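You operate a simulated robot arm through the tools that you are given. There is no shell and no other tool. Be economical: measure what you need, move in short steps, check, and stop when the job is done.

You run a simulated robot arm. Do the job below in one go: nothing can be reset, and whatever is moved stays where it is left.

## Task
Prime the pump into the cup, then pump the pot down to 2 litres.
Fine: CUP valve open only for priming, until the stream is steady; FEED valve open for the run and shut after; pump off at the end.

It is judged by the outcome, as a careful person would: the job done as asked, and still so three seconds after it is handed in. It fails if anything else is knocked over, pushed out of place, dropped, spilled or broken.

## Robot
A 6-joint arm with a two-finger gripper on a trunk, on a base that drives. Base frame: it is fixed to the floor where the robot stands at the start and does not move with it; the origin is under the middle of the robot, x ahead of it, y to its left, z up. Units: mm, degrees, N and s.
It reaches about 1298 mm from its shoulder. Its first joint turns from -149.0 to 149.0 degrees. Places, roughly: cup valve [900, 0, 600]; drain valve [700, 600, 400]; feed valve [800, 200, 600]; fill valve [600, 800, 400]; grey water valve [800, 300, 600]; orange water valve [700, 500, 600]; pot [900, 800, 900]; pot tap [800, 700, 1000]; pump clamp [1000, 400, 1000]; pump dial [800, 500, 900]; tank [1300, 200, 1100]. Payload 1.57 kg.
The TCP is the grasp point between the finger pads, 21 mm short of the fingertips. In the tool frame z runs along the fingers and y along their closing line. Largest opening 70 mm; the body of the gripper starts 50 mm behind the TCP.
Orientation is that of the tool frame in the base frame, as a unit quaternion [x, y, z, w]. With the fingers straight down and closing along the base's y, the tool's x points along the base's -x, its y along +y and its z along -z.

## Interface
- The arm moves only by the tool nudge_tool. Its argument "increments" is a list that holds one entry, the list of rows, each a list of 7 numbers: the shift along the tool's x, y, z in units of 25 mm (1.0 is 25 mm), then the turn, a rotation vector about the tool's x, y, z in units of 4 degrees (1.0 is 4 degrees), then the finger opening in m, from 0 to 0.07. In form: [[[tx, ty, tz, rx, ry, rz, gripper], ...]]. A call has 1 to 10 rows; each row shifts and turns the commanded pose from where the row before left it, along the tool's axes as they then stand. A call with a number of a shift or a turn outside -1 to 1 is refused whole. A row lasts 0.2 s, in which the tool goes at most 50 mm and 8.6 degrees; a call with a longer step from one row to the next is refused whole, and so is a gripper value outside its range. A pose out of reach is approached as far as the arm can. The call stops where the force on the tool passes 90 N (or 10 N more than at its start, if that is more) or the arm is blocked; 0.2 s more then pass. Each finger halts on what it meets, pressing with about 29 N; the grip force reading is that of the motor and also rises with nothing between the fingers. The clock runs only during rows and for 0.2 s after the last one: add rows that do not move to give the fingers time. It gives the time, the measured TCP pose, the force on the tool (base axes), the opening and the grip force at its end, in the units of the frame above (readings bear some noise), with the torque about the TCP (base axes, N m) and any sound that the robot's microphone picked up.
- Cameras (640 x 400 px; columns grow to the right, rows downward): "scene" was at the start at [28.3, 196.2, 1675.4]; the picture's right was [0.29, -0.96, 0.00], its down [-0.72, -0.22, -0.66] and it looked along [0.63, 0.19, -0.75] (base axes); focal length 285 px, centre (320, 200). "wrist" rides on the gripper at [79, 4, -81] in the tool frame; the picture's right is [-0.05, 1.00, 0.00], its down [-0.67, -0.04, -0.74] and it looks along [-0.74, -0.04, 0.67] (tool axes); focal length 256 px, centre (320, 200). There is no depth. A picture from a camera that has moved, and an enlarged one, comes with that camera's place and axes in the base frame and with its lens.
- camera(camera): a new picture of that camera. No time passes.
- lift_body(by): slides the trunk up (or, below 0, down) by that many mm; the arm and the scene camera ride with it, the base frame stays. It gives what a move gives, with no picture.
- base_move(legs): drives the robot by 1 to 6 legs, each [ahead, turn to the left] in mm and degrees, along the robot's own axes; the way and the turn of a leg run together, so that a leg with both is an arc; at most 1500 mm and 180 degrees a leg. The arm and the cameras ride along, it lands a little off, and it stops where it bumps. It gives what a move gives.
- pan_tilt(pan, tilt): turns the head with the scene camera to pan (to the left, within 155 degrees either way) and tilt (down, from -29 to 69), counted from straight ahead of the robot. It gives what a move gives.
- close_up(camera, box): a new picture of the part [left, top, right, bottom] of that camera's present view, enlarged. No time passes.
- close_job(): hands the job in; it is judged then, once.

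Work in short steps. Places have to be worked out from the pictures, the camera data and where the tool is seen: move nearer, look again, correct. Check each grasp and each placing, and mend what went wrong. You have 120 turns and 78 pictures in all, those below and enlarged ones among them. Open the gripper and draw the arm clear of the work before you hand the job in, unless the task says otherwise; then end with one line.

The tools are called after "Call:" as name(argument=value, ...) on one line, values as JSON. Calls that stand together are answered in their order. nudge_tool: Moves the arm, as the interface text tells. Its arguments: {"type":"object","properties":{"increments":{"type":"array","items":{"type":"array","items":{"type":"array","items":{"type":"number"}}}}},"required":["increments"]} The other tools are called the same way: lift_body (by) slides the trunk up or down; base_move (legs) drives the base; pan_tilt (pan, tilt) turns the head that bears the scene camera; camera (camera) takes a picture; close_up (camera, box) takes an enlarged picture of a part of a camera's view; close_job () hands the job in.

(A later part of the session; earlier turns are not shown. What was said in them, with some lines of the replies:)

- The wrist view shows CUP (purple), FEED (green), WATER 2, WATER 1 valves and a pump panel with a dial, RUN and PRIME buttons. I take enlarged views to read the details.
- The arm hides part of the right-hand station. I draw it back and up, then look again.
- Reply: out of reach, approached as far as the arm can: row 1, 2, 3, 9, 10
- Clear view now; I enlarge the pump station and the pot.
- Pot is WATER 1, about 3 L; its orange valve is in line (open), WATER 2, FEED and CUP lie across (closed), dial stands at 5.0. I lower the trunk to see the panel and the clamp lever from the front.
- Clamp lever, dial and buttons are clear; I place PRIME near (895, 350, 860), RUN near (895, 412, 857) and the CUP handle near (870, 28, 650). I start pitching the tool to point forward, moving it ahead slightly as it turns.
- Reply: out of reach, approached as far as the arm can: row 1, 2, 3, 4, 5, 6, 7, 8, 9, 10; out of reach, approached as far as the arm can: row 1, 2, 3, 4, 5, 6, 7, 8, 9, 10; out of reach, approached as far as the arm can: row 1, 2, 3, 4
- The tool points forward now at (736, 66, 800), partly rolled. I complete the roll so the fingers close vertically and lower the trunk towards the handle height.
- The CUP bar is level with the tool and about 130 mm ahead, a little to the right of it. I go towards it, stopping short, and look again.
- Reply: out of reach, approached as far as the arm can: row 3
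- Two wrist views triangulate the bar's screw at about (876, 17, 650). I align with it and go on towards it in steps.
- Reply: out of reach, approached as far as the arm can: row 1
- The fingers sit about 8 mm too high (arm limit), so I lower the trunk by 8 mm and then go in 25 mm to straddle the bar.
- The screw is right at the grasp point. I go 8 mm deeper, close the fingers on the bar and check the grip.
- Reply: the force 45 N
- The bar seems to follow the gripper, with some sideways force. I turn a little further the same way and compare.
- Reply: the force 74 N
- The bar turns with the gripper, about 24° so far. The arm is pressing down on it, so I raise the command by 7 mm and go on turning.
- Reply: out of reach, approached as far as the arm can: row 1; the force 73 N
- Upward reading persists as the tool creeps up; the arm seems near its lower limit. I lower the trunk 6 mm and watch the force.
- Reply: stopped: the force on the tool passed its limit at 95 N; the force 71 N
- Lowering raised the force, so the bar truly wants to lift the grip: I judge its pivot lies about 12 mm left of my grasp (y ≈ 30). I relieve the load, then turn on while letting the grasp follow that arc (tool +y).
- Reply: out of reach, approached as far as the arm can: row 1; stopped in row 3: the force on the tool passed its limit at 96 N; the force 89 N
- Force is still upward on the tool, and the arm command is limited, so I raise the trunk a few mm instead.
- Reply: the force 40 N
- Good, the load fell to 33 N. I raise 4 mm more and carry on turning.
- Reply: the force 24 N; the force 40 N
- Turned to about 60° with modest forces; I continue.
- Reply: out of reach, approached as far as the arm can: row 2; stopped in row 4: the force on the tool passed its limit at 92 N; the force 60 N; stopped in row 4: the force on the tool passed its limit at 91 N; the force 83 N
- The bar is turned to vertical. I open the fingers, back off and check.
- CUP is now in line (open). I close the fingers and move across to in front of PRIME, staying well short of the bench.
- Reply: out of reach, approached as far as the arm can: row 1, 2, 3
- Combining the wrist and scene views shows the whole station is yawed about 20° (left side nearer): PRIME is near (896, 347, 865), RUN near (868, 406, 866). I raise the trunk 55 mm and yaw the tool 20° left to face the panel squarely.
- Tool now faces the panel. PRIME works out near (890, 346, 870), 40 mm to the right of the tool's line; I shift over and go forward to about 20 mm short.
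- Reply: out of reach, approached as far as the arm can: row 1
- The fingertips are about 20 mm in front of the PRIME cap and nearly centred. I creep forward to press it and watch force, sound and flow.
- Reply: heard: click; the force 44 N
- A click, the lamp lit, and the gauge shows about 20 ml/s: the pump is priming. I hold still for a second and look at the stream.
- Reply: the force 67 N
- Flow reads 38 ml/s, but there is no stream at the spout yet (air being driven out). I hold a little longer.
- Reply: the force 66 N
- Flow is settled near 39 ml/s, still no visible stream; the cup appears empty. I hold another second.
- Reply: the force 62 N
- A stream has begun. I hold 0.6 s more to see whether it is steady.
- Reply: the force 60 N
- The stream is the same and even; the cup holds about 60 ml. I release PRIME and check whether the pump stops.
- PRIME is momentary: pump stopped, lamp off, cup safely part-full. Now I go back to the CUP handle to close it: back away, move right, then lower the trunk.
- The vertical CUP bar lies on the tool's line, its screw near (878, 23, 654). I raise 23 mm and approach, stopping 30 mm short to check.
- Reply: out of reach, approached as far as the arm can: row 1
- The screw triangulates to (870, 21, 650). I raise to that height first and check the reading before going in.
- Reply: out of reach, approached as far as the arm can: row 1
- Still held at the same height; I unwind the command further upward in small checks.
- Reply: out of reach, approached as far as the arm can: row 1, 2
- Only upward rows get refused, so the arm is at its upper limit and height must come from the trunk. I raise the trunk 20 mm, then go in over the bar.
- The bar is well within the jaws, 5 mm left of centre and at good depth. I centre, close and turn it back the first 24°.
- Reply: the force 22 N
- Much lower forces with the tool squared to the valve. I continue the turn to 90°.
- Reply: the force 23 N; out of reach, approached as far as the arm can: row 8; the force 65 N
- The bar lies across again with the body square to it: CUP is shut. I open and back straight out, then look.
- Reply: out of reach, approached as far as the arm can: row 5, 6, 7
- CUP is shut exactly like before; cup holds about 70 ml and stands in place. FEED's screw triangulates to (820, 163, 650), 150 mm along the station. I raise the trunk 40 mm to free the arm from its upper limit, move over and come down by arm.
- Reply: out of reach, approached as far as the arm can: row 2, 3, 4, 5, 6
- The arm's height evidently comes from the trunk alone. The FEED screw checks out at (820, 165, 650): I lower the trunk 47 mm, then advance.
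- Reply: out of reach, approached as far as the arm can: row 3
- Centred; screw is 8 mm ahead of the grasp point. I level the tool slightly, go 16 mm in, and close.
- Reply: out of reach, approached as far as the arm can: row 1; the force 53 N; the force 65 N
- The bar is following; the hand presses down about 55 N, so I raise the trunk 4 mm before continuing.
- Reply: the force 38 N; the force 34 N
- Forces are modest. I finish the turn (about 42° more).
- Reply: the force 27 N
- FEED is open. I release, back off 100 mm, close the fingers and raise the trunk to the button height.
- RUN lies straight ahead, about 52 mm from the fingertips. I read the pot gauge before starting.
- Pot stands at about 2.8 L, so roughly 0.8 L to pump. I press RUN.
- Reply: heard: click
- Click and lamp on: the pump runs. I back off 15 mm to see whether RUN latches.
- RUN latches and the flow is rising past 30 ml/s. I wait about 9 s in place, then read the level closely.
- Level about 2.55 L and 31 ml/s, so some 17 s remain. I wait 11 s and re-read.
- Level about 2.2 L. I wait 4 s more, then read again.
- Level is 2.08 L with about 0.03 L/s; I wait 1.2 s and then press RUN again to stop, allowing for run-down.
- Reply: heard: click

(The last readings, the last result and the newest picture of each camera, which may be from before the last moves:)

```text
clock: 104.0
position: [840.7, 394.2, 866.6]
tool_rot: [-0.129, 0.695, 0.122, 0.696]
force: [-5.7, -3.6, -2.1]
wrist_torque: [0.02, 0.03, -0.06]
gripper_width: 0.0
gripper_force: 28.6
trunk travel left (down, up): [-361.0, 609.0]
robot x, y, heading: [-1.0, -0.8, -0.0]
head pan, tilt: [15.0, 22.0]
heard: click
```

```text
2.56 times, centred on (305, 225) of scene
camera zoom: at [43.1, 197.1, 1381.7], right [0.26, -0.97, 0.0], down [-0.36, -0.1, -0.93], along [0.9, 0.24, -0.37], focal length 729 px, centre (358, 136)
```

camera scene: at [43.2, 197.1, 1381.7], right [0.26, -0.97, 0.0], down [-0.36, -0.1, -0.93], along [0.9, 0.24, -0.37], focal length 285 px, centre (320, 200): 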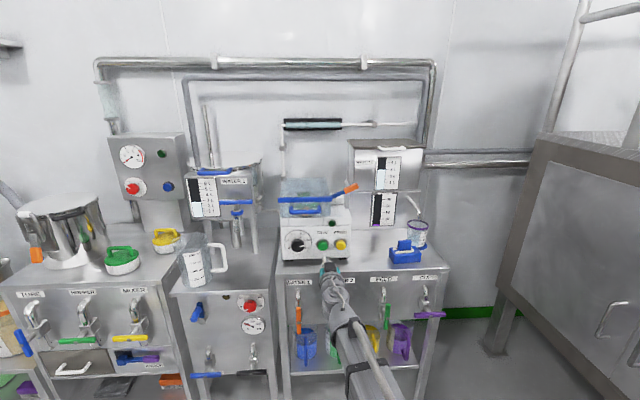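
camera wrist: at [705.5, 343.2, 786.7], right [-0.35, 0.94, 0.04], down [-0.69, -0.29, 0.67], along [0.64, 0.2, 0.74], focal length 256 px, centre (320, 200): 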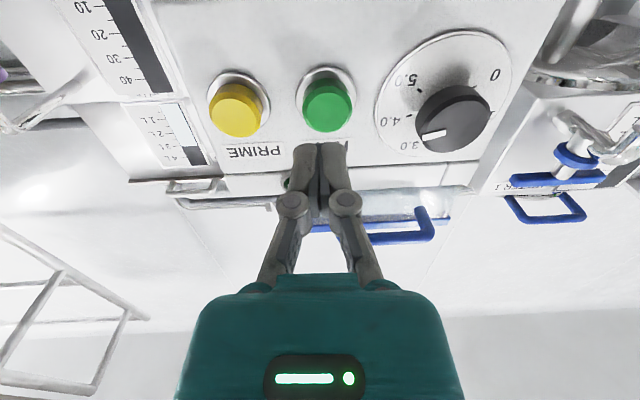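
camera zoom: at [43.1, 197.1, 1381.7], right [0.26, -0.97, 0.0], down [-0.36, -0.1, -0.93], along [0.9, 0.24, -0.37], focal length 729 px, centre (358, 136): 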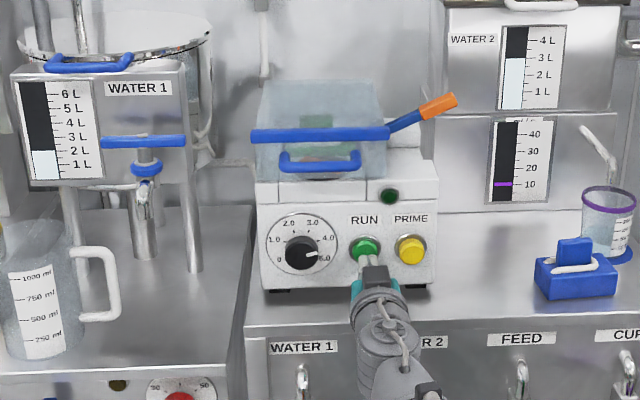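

Lamp is off and the flow is running down. I back off the button and read the pot level.

Call:
nudge_tool(increments=[[[0, 0, -1, 0, 0, 0, 0], [0, 0, -1, 0, 0, 0, 0], [0, 0, -1, 0, 0, 0, 0], [0, 0, 0, 0, 0, 0, 0], [0, 0, 0, 0, 0, 0, 0]]])

Call:
close_up(camera="scene", box=[195, 190, 225, 220])

Call:
close_up(camera="scene", box=[270, 160, 440, 330])

```text
clock: 105.2
position: [770.5, 367.3, 866.4]
tool_rot: [-0.13, 0.694, 0.122, 0.697]
force: [0.8, 0.4, 0.2]
wrist_torque: [-0.03, 0.0, 0.02]
gripper_width: 0.0
gripper_force: 28.9
trunk travel left (down, up): [-361.0, 609.0]
robot x, y, heading: [-1.0, 4.2, 0.0]
head pan, tilt: [15.0, 22.0]
```

```text
13.33 times, centred on (210, 205) of scene
camera zoom: at [43.3, 197.3, 1381.7], right [0.26, -0.97, 0.0], down [-0.36, -0.1, -0.93], along [0.9, 0.24, -0.37], focal length 3798 px, centre (1787, 133)
```

zoom: 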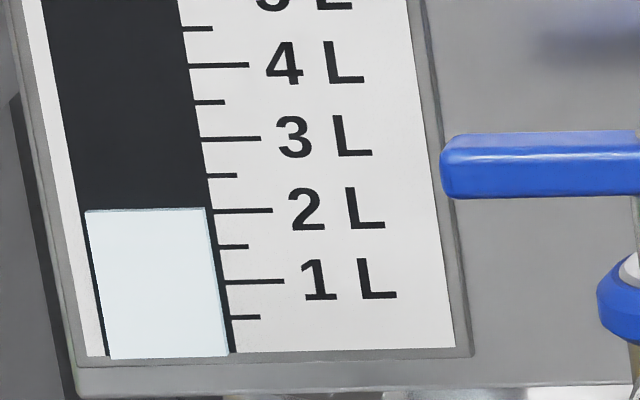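

```text
2.35 times, centred on (355, 245) of scene
camera zoom: at [43.3, 197.3, 1381.7], right [0.26, -0.97, 0.0], down [-0.36, -0.1, -0.93], along [0.9, 0.24, -0.37], focal length 670 px, centre (238, 94)
```

zoom: 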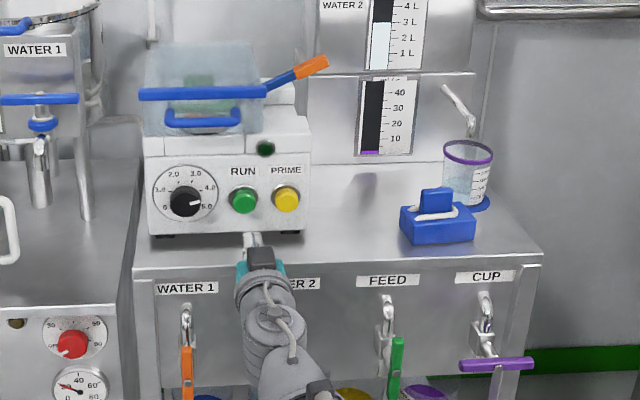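

Pot reads 2.0 L (about 2.02–2.03), pump off, flow nil. Now I go back to FEED to shut it: retrace to the standoff and lower the trunk with jaws open.

Call:
nudge_tool(increments=[[[0, -0.9, -1, 0, 0, 0, 0.07], [0, -0.9, -1, 0, 0, 0, 0.07], [0, -0.9, -1, 0, 0, 0, 0.07], [0, -0.9, -1, 0, 0, 0, 0.07], [0, -0.9, -0.6, 0, 0, 0, 0.07], [0, -0.9, 0, 0, 0, 0, 0.07], [0, -0.9, 0, 0, 0, 0, 0.07], [0, -1, 0, 0, 0, 0, 0.07], [0, -1, 0, 0, 0, 0, 0.07]]])

Call:
lift_body(by=-217)

Call:
camera(camera="wrist")

```text
clock: 107.2
position: [735.5, 132.9, 866.4]
tool_rot: [-0.13, 0.694, 0.123, 0.697]
force: [0.1, 0.7, -0.2]
wrist_torque: [0.0, 0.01, -0.04]
gripper_width: 70.1
gripper_force: 0.0
trunk travel left (down, up): [-361.0, 609.0]
robot x, y, heading: [-0.9, 5.5, 0.0]
head pan, tilt: [15.0, 22.0]
```

```text
clock: 109.5
position: [736.6, 133.2, 649.9]
tool_rot: [-0.129, 0.695, 0.123, 0.697]
force: [-0.2, -0.1, -0.1]
wrist_torque: [-0.01, -0.01, 0.03]
gripper_width: 69.9
gripper_force: 0.0
trunk travel left (down, up): [-144.0, 826.0]
robot x, y, heading: [2.8, -0.2, -0.2]
head pan, tilt: [15.0, 22.0]
```

```text
17 pictures are left
camera wrist: at [659.3, 105.2, 569.9], right [-0.35, 0.94, 0.04], down [-0.69, -0.29, 0.66], along [0.63, 0.2, 0.75], focal length 256 px, centre (320, 200)
```

wrist: 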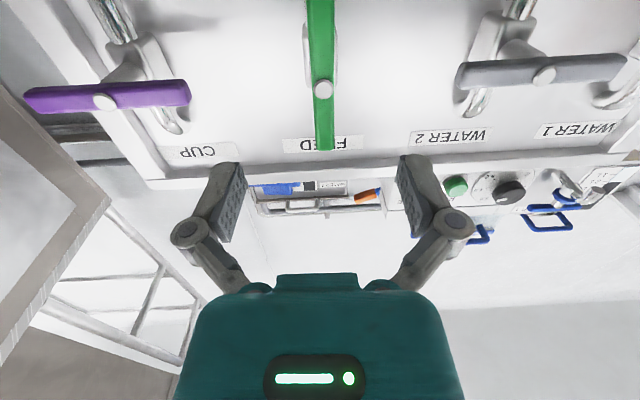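

FEED's bar is on the tool's line. I advance 100 mm, close on it and begin the turn back.

Call:
nudge_tool(increments=[[[0, 0, 1, 0, 0, 0, 0.07], [0, 0, 1, 0, 0, 0, 0.07], [0, 0, 1, 0, 0, 0, 0.07], [0, 0, 1, 0, 0, 0, 0.07], [0, 0, 0, 0, 0, 0, 0.0], [0, 0, 0, 0, 0, 0, 0.0], [0, 0, 0, 0, 0, 0, 0.0], [0, 0, 0, 0, 0, 0, 0.0]]])

Call:
nudge_tool(increments=[[[0, 0, 0, 0, 0, 1, 0.0], [0, 0, 0, 0, 0, 1, 0.0], [0, 0, 0, 0, 0, 1, 0.0], [0, 0, 0, 0, 0, 1, 0.0], [0, 0, 0, 0, 0, 1, 0.0], [0, 0, 0, 0, 0, 1, 0.0]]])

```text
clock: 111.3
position: [829.0, 169.2, 649.4]
tool_rot: [-0.131, 0.694, 0.123, 0.697]
force: [-11.2, 10.9, -3.6]
wrist_torque: [0.04, 0.01, -0.03]
gripper_width: 19.9
gripper_force: 32.2
trunk travel left (down, up): [-144.0, 826.0]
robot x, y, heading: [-2.0, 1.7, -0.2]
head pan, tilt: [15.0, 22.0]
```

```text
clock: 112.7
position: [829.6, 168.3, 650.4]
tool_rot: [0.017, 0.706, 0.265, 0.656]
force: [-7.5, 19.7, -0.6]
wrist_torque: [0.12, -0.44, -0.22]
gripper_width: 19.9
gripper_force: 31.8
trunk travel left (down, up): [-144.0, 826.0]
robot x, y, heading: [-0.8, 2.9, 0.1]
head pan, tilt: [15.0, 22.0]
```

Good grip, low forces; I complete the remaining 66°.

Call:
nudge_tool(increments=[[[0, 0, 0, 0, 0, 1, 0.0], [0, 0, 0, 0, 0, 1, 0.0], [0, 0, 0, 0, 0, 1, 0.0], [0, 0, 0, 0, 0, 1, 0.0], [0, 0, 0, 0, 0, 1, 0.0], [0, 0, 0, 0, 0, 1, 0.0], [0, 0, 0, 0, 0, 1, 0.0], [0, 0, 0, 0, 0, 1, 0.0]]])

Call:
nudge_tool(increments=[[[0, 0, 0, 0, 0, 1, 0.0], [0, 0, 0, 0, 0, 1, 0.0], [0, 0, 0, 0, 0, 1, 0.0], [0, 0, 0, 0, 0, 1, 0.0], [0, 0, 0, 0, 0, 1, 0.0], [0, 0, 0, 0, 0, 1, 0.0], [0, 0, 0, 0, 0, 1, 0.0], [0, 0, 0, 0, 0, 1, 0.0]]])

Call:
nudge_tool(increments=[[[0, 0, 0, 0, 0, 0.5, 0.0], [0, 0, 0, 0, 0, 0, 0.0]]])

Call:
camera(camera="wrist")

```text
clock: 114.5
position: [830.0, 169.9, 649.8]
tool_rot: [0.212, 0.674, 0.436, 0.558]
force: [-3.2, 21.4, 6.0]
wrist_torque: [0.12, -0.35, -0.35]
gripper_width: 19.8
gripper_force: 32.1
trunk travel left (down, up): [-144.0, 826.0]
robot x, y, heading: [2.4, 2.8, -0.1]
head pan, tilt: [15.0, 22.0]
```

```text
clock: 116.3
position: [830.3, 169.3, 650.4]
tool_rot: [0.387, 0.586, 0.574, 0.421]
force: [-8.4, 8.1, -23.4]
wrist_torque: [-0.06, 0.45, 0.86]
gripper_width: 20.1
gripper_force: 32.6
trunk travel left (down, up): [-144.0, 826.0]
robot x, y, heading: [-3.2, 1.9, 0.1]
head pan, tilt: [15.0, 22.0]
```

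```text
clock: 116.9
position: [828.9, 168.4, 649.1]
tool_rot: [0.397, 0.577, 0.582, 0.413]
force: [-24.3, -7.9, -51.8]
wrist_torque: [-0.37, 1.05, -0.18]
gripper_width: 19.8
gripper_force: 31.5
out of reach, approached as far as the arm can: row 1
trunk travel left (down, up): [-144.0, 826.0]
robot x, y, heading: [-0.6, 1.0, -0.5]
head pan, tilt: [15.0, 22.0]
```

```text
16 pictures are left
camera wrist: at [727.2, 212.7, 651.3], right [0.0, -0.04, 1.0], down [-0.47, -0.88, -0.04], along [0.88, -0.47, -0.02], focal length 256 px, centre (320, 200)
```

wrist: 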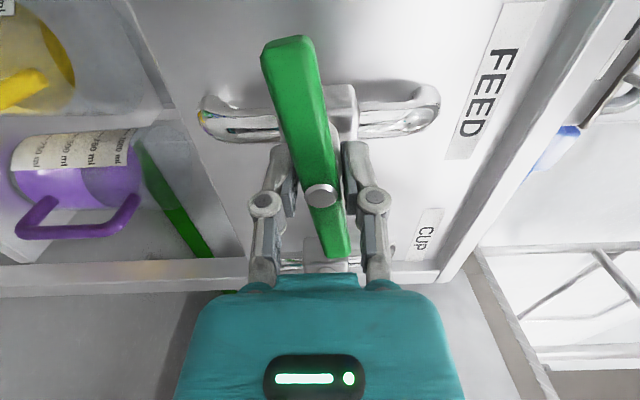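

The bar slipped in the jaws and is about 11° short of fully shut. I open, roll the tool back 12° to match it, and re-grip.

Call:
nudge_tool(increments=[[[0, 0, 0, 0, 0, 0, 0.05], [0, 0, 0, 0, 0, 0, 0.05], [0, 0, 0, 0, 0, -1, 0.05], [0, 0, 0, 0, 0, -1, 0.05], [0, 0, 0, 0, 0, -1, 0.05]]])

Call:
camera(camera="wrist")

```text
clock: 118.1
position: [828.5, 169.6, 649.2]
tool_rot: [0.336, 0.621, 0.534, 0.465]
force: [0.6, 0.3, 0.6]
wrist_torque: [0.02, 0.01, 0.02]
gripper_width: 50.0
gripper_force: 0.0
out of reach, approached as far as the arm can: row 4
trunk travel left (down, up): [-144.0, 826.0]
robot x, y, heading: [-2.7, 3.1, -0.0]
head pan, tilt: [15.0, 22.0]
```

```text
15 pictures are left
camera wrist: at [726.2, 212.0, 636.0], right [-0.06, 0.16, 0.99], down [-0.47, -0.88, 0.11], along [0.88, -0.45, 0.13], focal length 256 px, centre (320, 200)
```

wrist: 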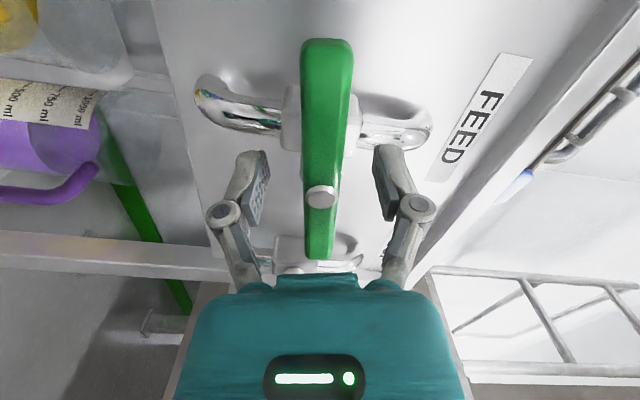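

The jaws are now in line with the bar. I close and turn it the remaining 12–16°.

Call:
nudge_tool(increments=[[[0, 0, 0, 0, 0, 0, 0.0], [0, 0, 0, 0, 0, 0, 0.0], [0, 0, 0, 0, 0, 0, 0.0], [0, 0, 0, 0, 0, 0, 0.0], [0, 0, 0, 0, 0, 1, 0.0], [0, 0, 0, 0, 0, 1, 0.0], [0, 0, 0, 0, 0, 1, 0.0], [0, 0, 0, 0, 0, 0.8, 0.0]]])

Call:
camera(camera="wrist")

```text
clock: 119.9
position: [831.5, 173.7, 649.0]
tool_rot: [0.413, 0.563, 0.594, 0.399]
force: [-8.9, -18.1, -62.1]
wrist_torque: [-0.41, 1.28, -0.38]
gripper_width: 20.2
gripper_force: 31.8
out of reach, approached as far as the arm can: row 7, 8
trunk travel left (down, up): [-144.0, 826.0]
robot x, y, heading: [0.2, 2.8, -0.1]
head pan, tilt: [15.0, 22.0]
```

```text
14 pictures are left
camera wrist: at [728.6, 218.0, 655.3], right [0.01, -0.1, 1.0], down [-0.47, -0.88, -0.08], along [0.88, -0.47, -0.05], focal length 256 px, centre (320, 200)
```

wrist: 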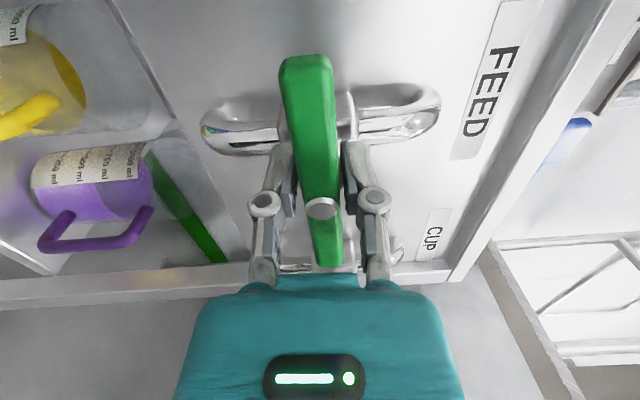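

Nearly square to the body now. I release, back out and compare with the closed neighbours.

Call:
nudge_tool(increments=[[[0, 0, 0, 0, 0, 0, 0.07], [0, 0, 0, 0, 0, 0, 0.07], [0, 0, 0, 0, 0, 0, 0.07], [0, 0, -1, 0, 0, 0, 0.07], [0, 0, -1, 0, 0, 0, 0.07], [0, 0, -1, 0, 0, 0, 0.07], [0, 0, -1, 0, 0, 0, 0.07]]])

Call:
close_up(camera="scene", box=[275, 200, 465, 300])

Call:
camera(camera="wrist")

```text
clock: 121.5
position: [731.0, 157.2, 654.3]
tool_rot: [0.41, 0.562, 0.597, 0.398]
force: [-0.8, 0.2, 0.1]
wrist_torque: [0.02, -0.01, 0.0]
gripper_width: 69.9
gripper_force: 0.0
out of reach, approached as far as the arm can: row 4, 5, 6, 7
trunk travel left (down, up): [-144.0, 826.0]
robot x, y, heading: [-5.2, 1.1, -0.2]
head pan, tilt: [15.0, 22.0]
```

```text
3.37 times, centred on (370, 250) of scene
camera zoom: at [43.4, 197.3, 1164.7], right [0.26, -0.97, 0.0], down [-0.36, -0.1, -0.93], along [0.9, 0.24, -0.37], focal length 960 px, centre (152, 32)
```

zoom: 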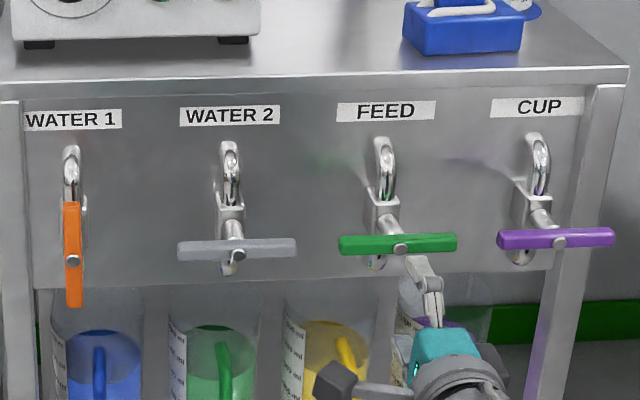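

```text
12 pictures are left
camera wrist: at [628.4, 201.3, 659.5], right [0.0, -0.1, 1.0], down [-0.47, -0.88, -0.08], along [0.88, -0.47, -0.05], focal length 256 px, centre (320, 200)
```

wrist: 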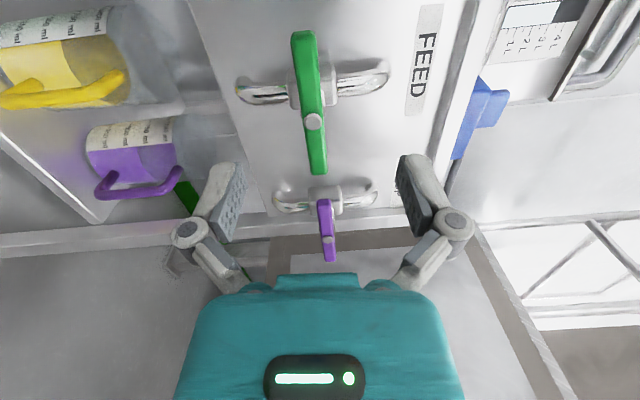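

FEED lies parallel to the closed CUP and WATER 2 bars. I draw the arm further clear and raise the trunk, then make a final check of valves, pot and cup.

Call:
nudge_tool(increments=[[[0, 0, -1, 0, 0, 0, 0.07], [0, 0, -1, 0, 0, 0, 0.07], [0, 0, -1, 0, 0, 0, 0.07], [0, 0, -1, 0, 0, 0, 0.07]]])

Call:
close_up(camera="scene", box=[365, 230, 465, 290])

Call:
lift_body(by=217)

Call:
close_up(camera="scene", box=[195, 190, 225, 220])

Call:
camera(camera="scene")

```text
clock: 122.5
position: [704.3, 151.5, 655.0]
tool_rot: [0.41, 0.563, 0.597, 0.399]
force: [-0.3, -0.1, -0.1]
wrist_torque: [-0.01, 0.0, 0.0]
gripper_width: 70.2
gripper_force: 0.0
out of reach, approached as far as the arm can: row 1, 2, 3, 4
trunk travel left (down, up): [-144.0, 826.0]
robot x, y, heading: [-1.2, -0.3, 0.1]
head pan, tilt: [15.0, 22.0]
```

```text
6.40 times, centred on (415, 260) of scene
camera zoom: at [43.3, 197.3, 1164.7], right [0.26, -0.97, 0.0], down [-0.36, -0.1, -0.93], along [0.9, 0.24, -0.37], focal length 1823 px, centre (-288, -184)
```

zoom: 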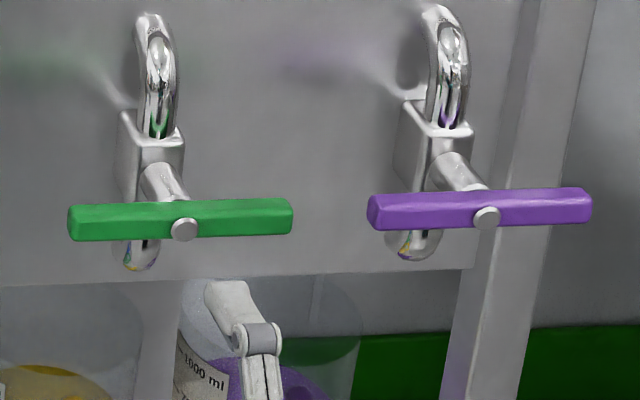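

```text
clock: 124.8
position: [704.6, 152.9, 872.2]
tool_rot: [0.409, 0.563, 0.597, 0.399]
force: [0.2, -0.1, 0.3]
wrist_torque: [-0.01, 0.0, 0.01]
gripper_width: 70.0
gripper_force: 0.0
trunk travel left (down, up): [-361.0, 609.0]
robot x, y, heading: [-2.4, 4.1, 0.1]
head pan, tilt: [15.0, 22.0]
```

```text
13.33 times, centred on (210, 205) of scene
camera zoom: at [43.3, 197.3, 1381.7], right [0.26, -0.97, 0.0], down [-0.36, -0.1, -0.93], along [0.9, 0.24, -0.37], focal length 3798 px, centre (1787, 133)
```

zoom: 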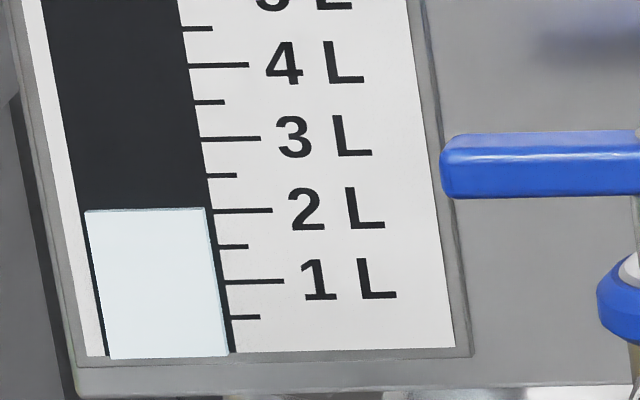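

```text
9 pictures are left
camera scene: at [43.3, 197.3, 1381.7], right [0.26, -0.97, 0.0], down [-0.36, -0.1, -0.93], along [0.9, 0.24, -0.37], focal length 285 px, centre (320, 200)
```

scene: 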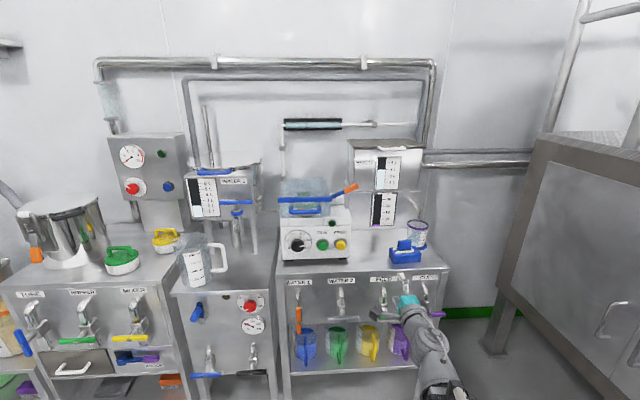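

Everything checks out: FEED and CUP bars lie parallel (shut), the pump lamp is off with no flow, the pot holds steady at 2 L, and the cup stands with its priming water. The arm is clear and open, so I hand in.

Call:
close_job()

```text
The job is handed in.
```

The pump was primed into the cup until the stream ran steady, and the pot was pumped down to about 2.03 L on its gauge; the CUP and FEED valves are shut and the pump is off.
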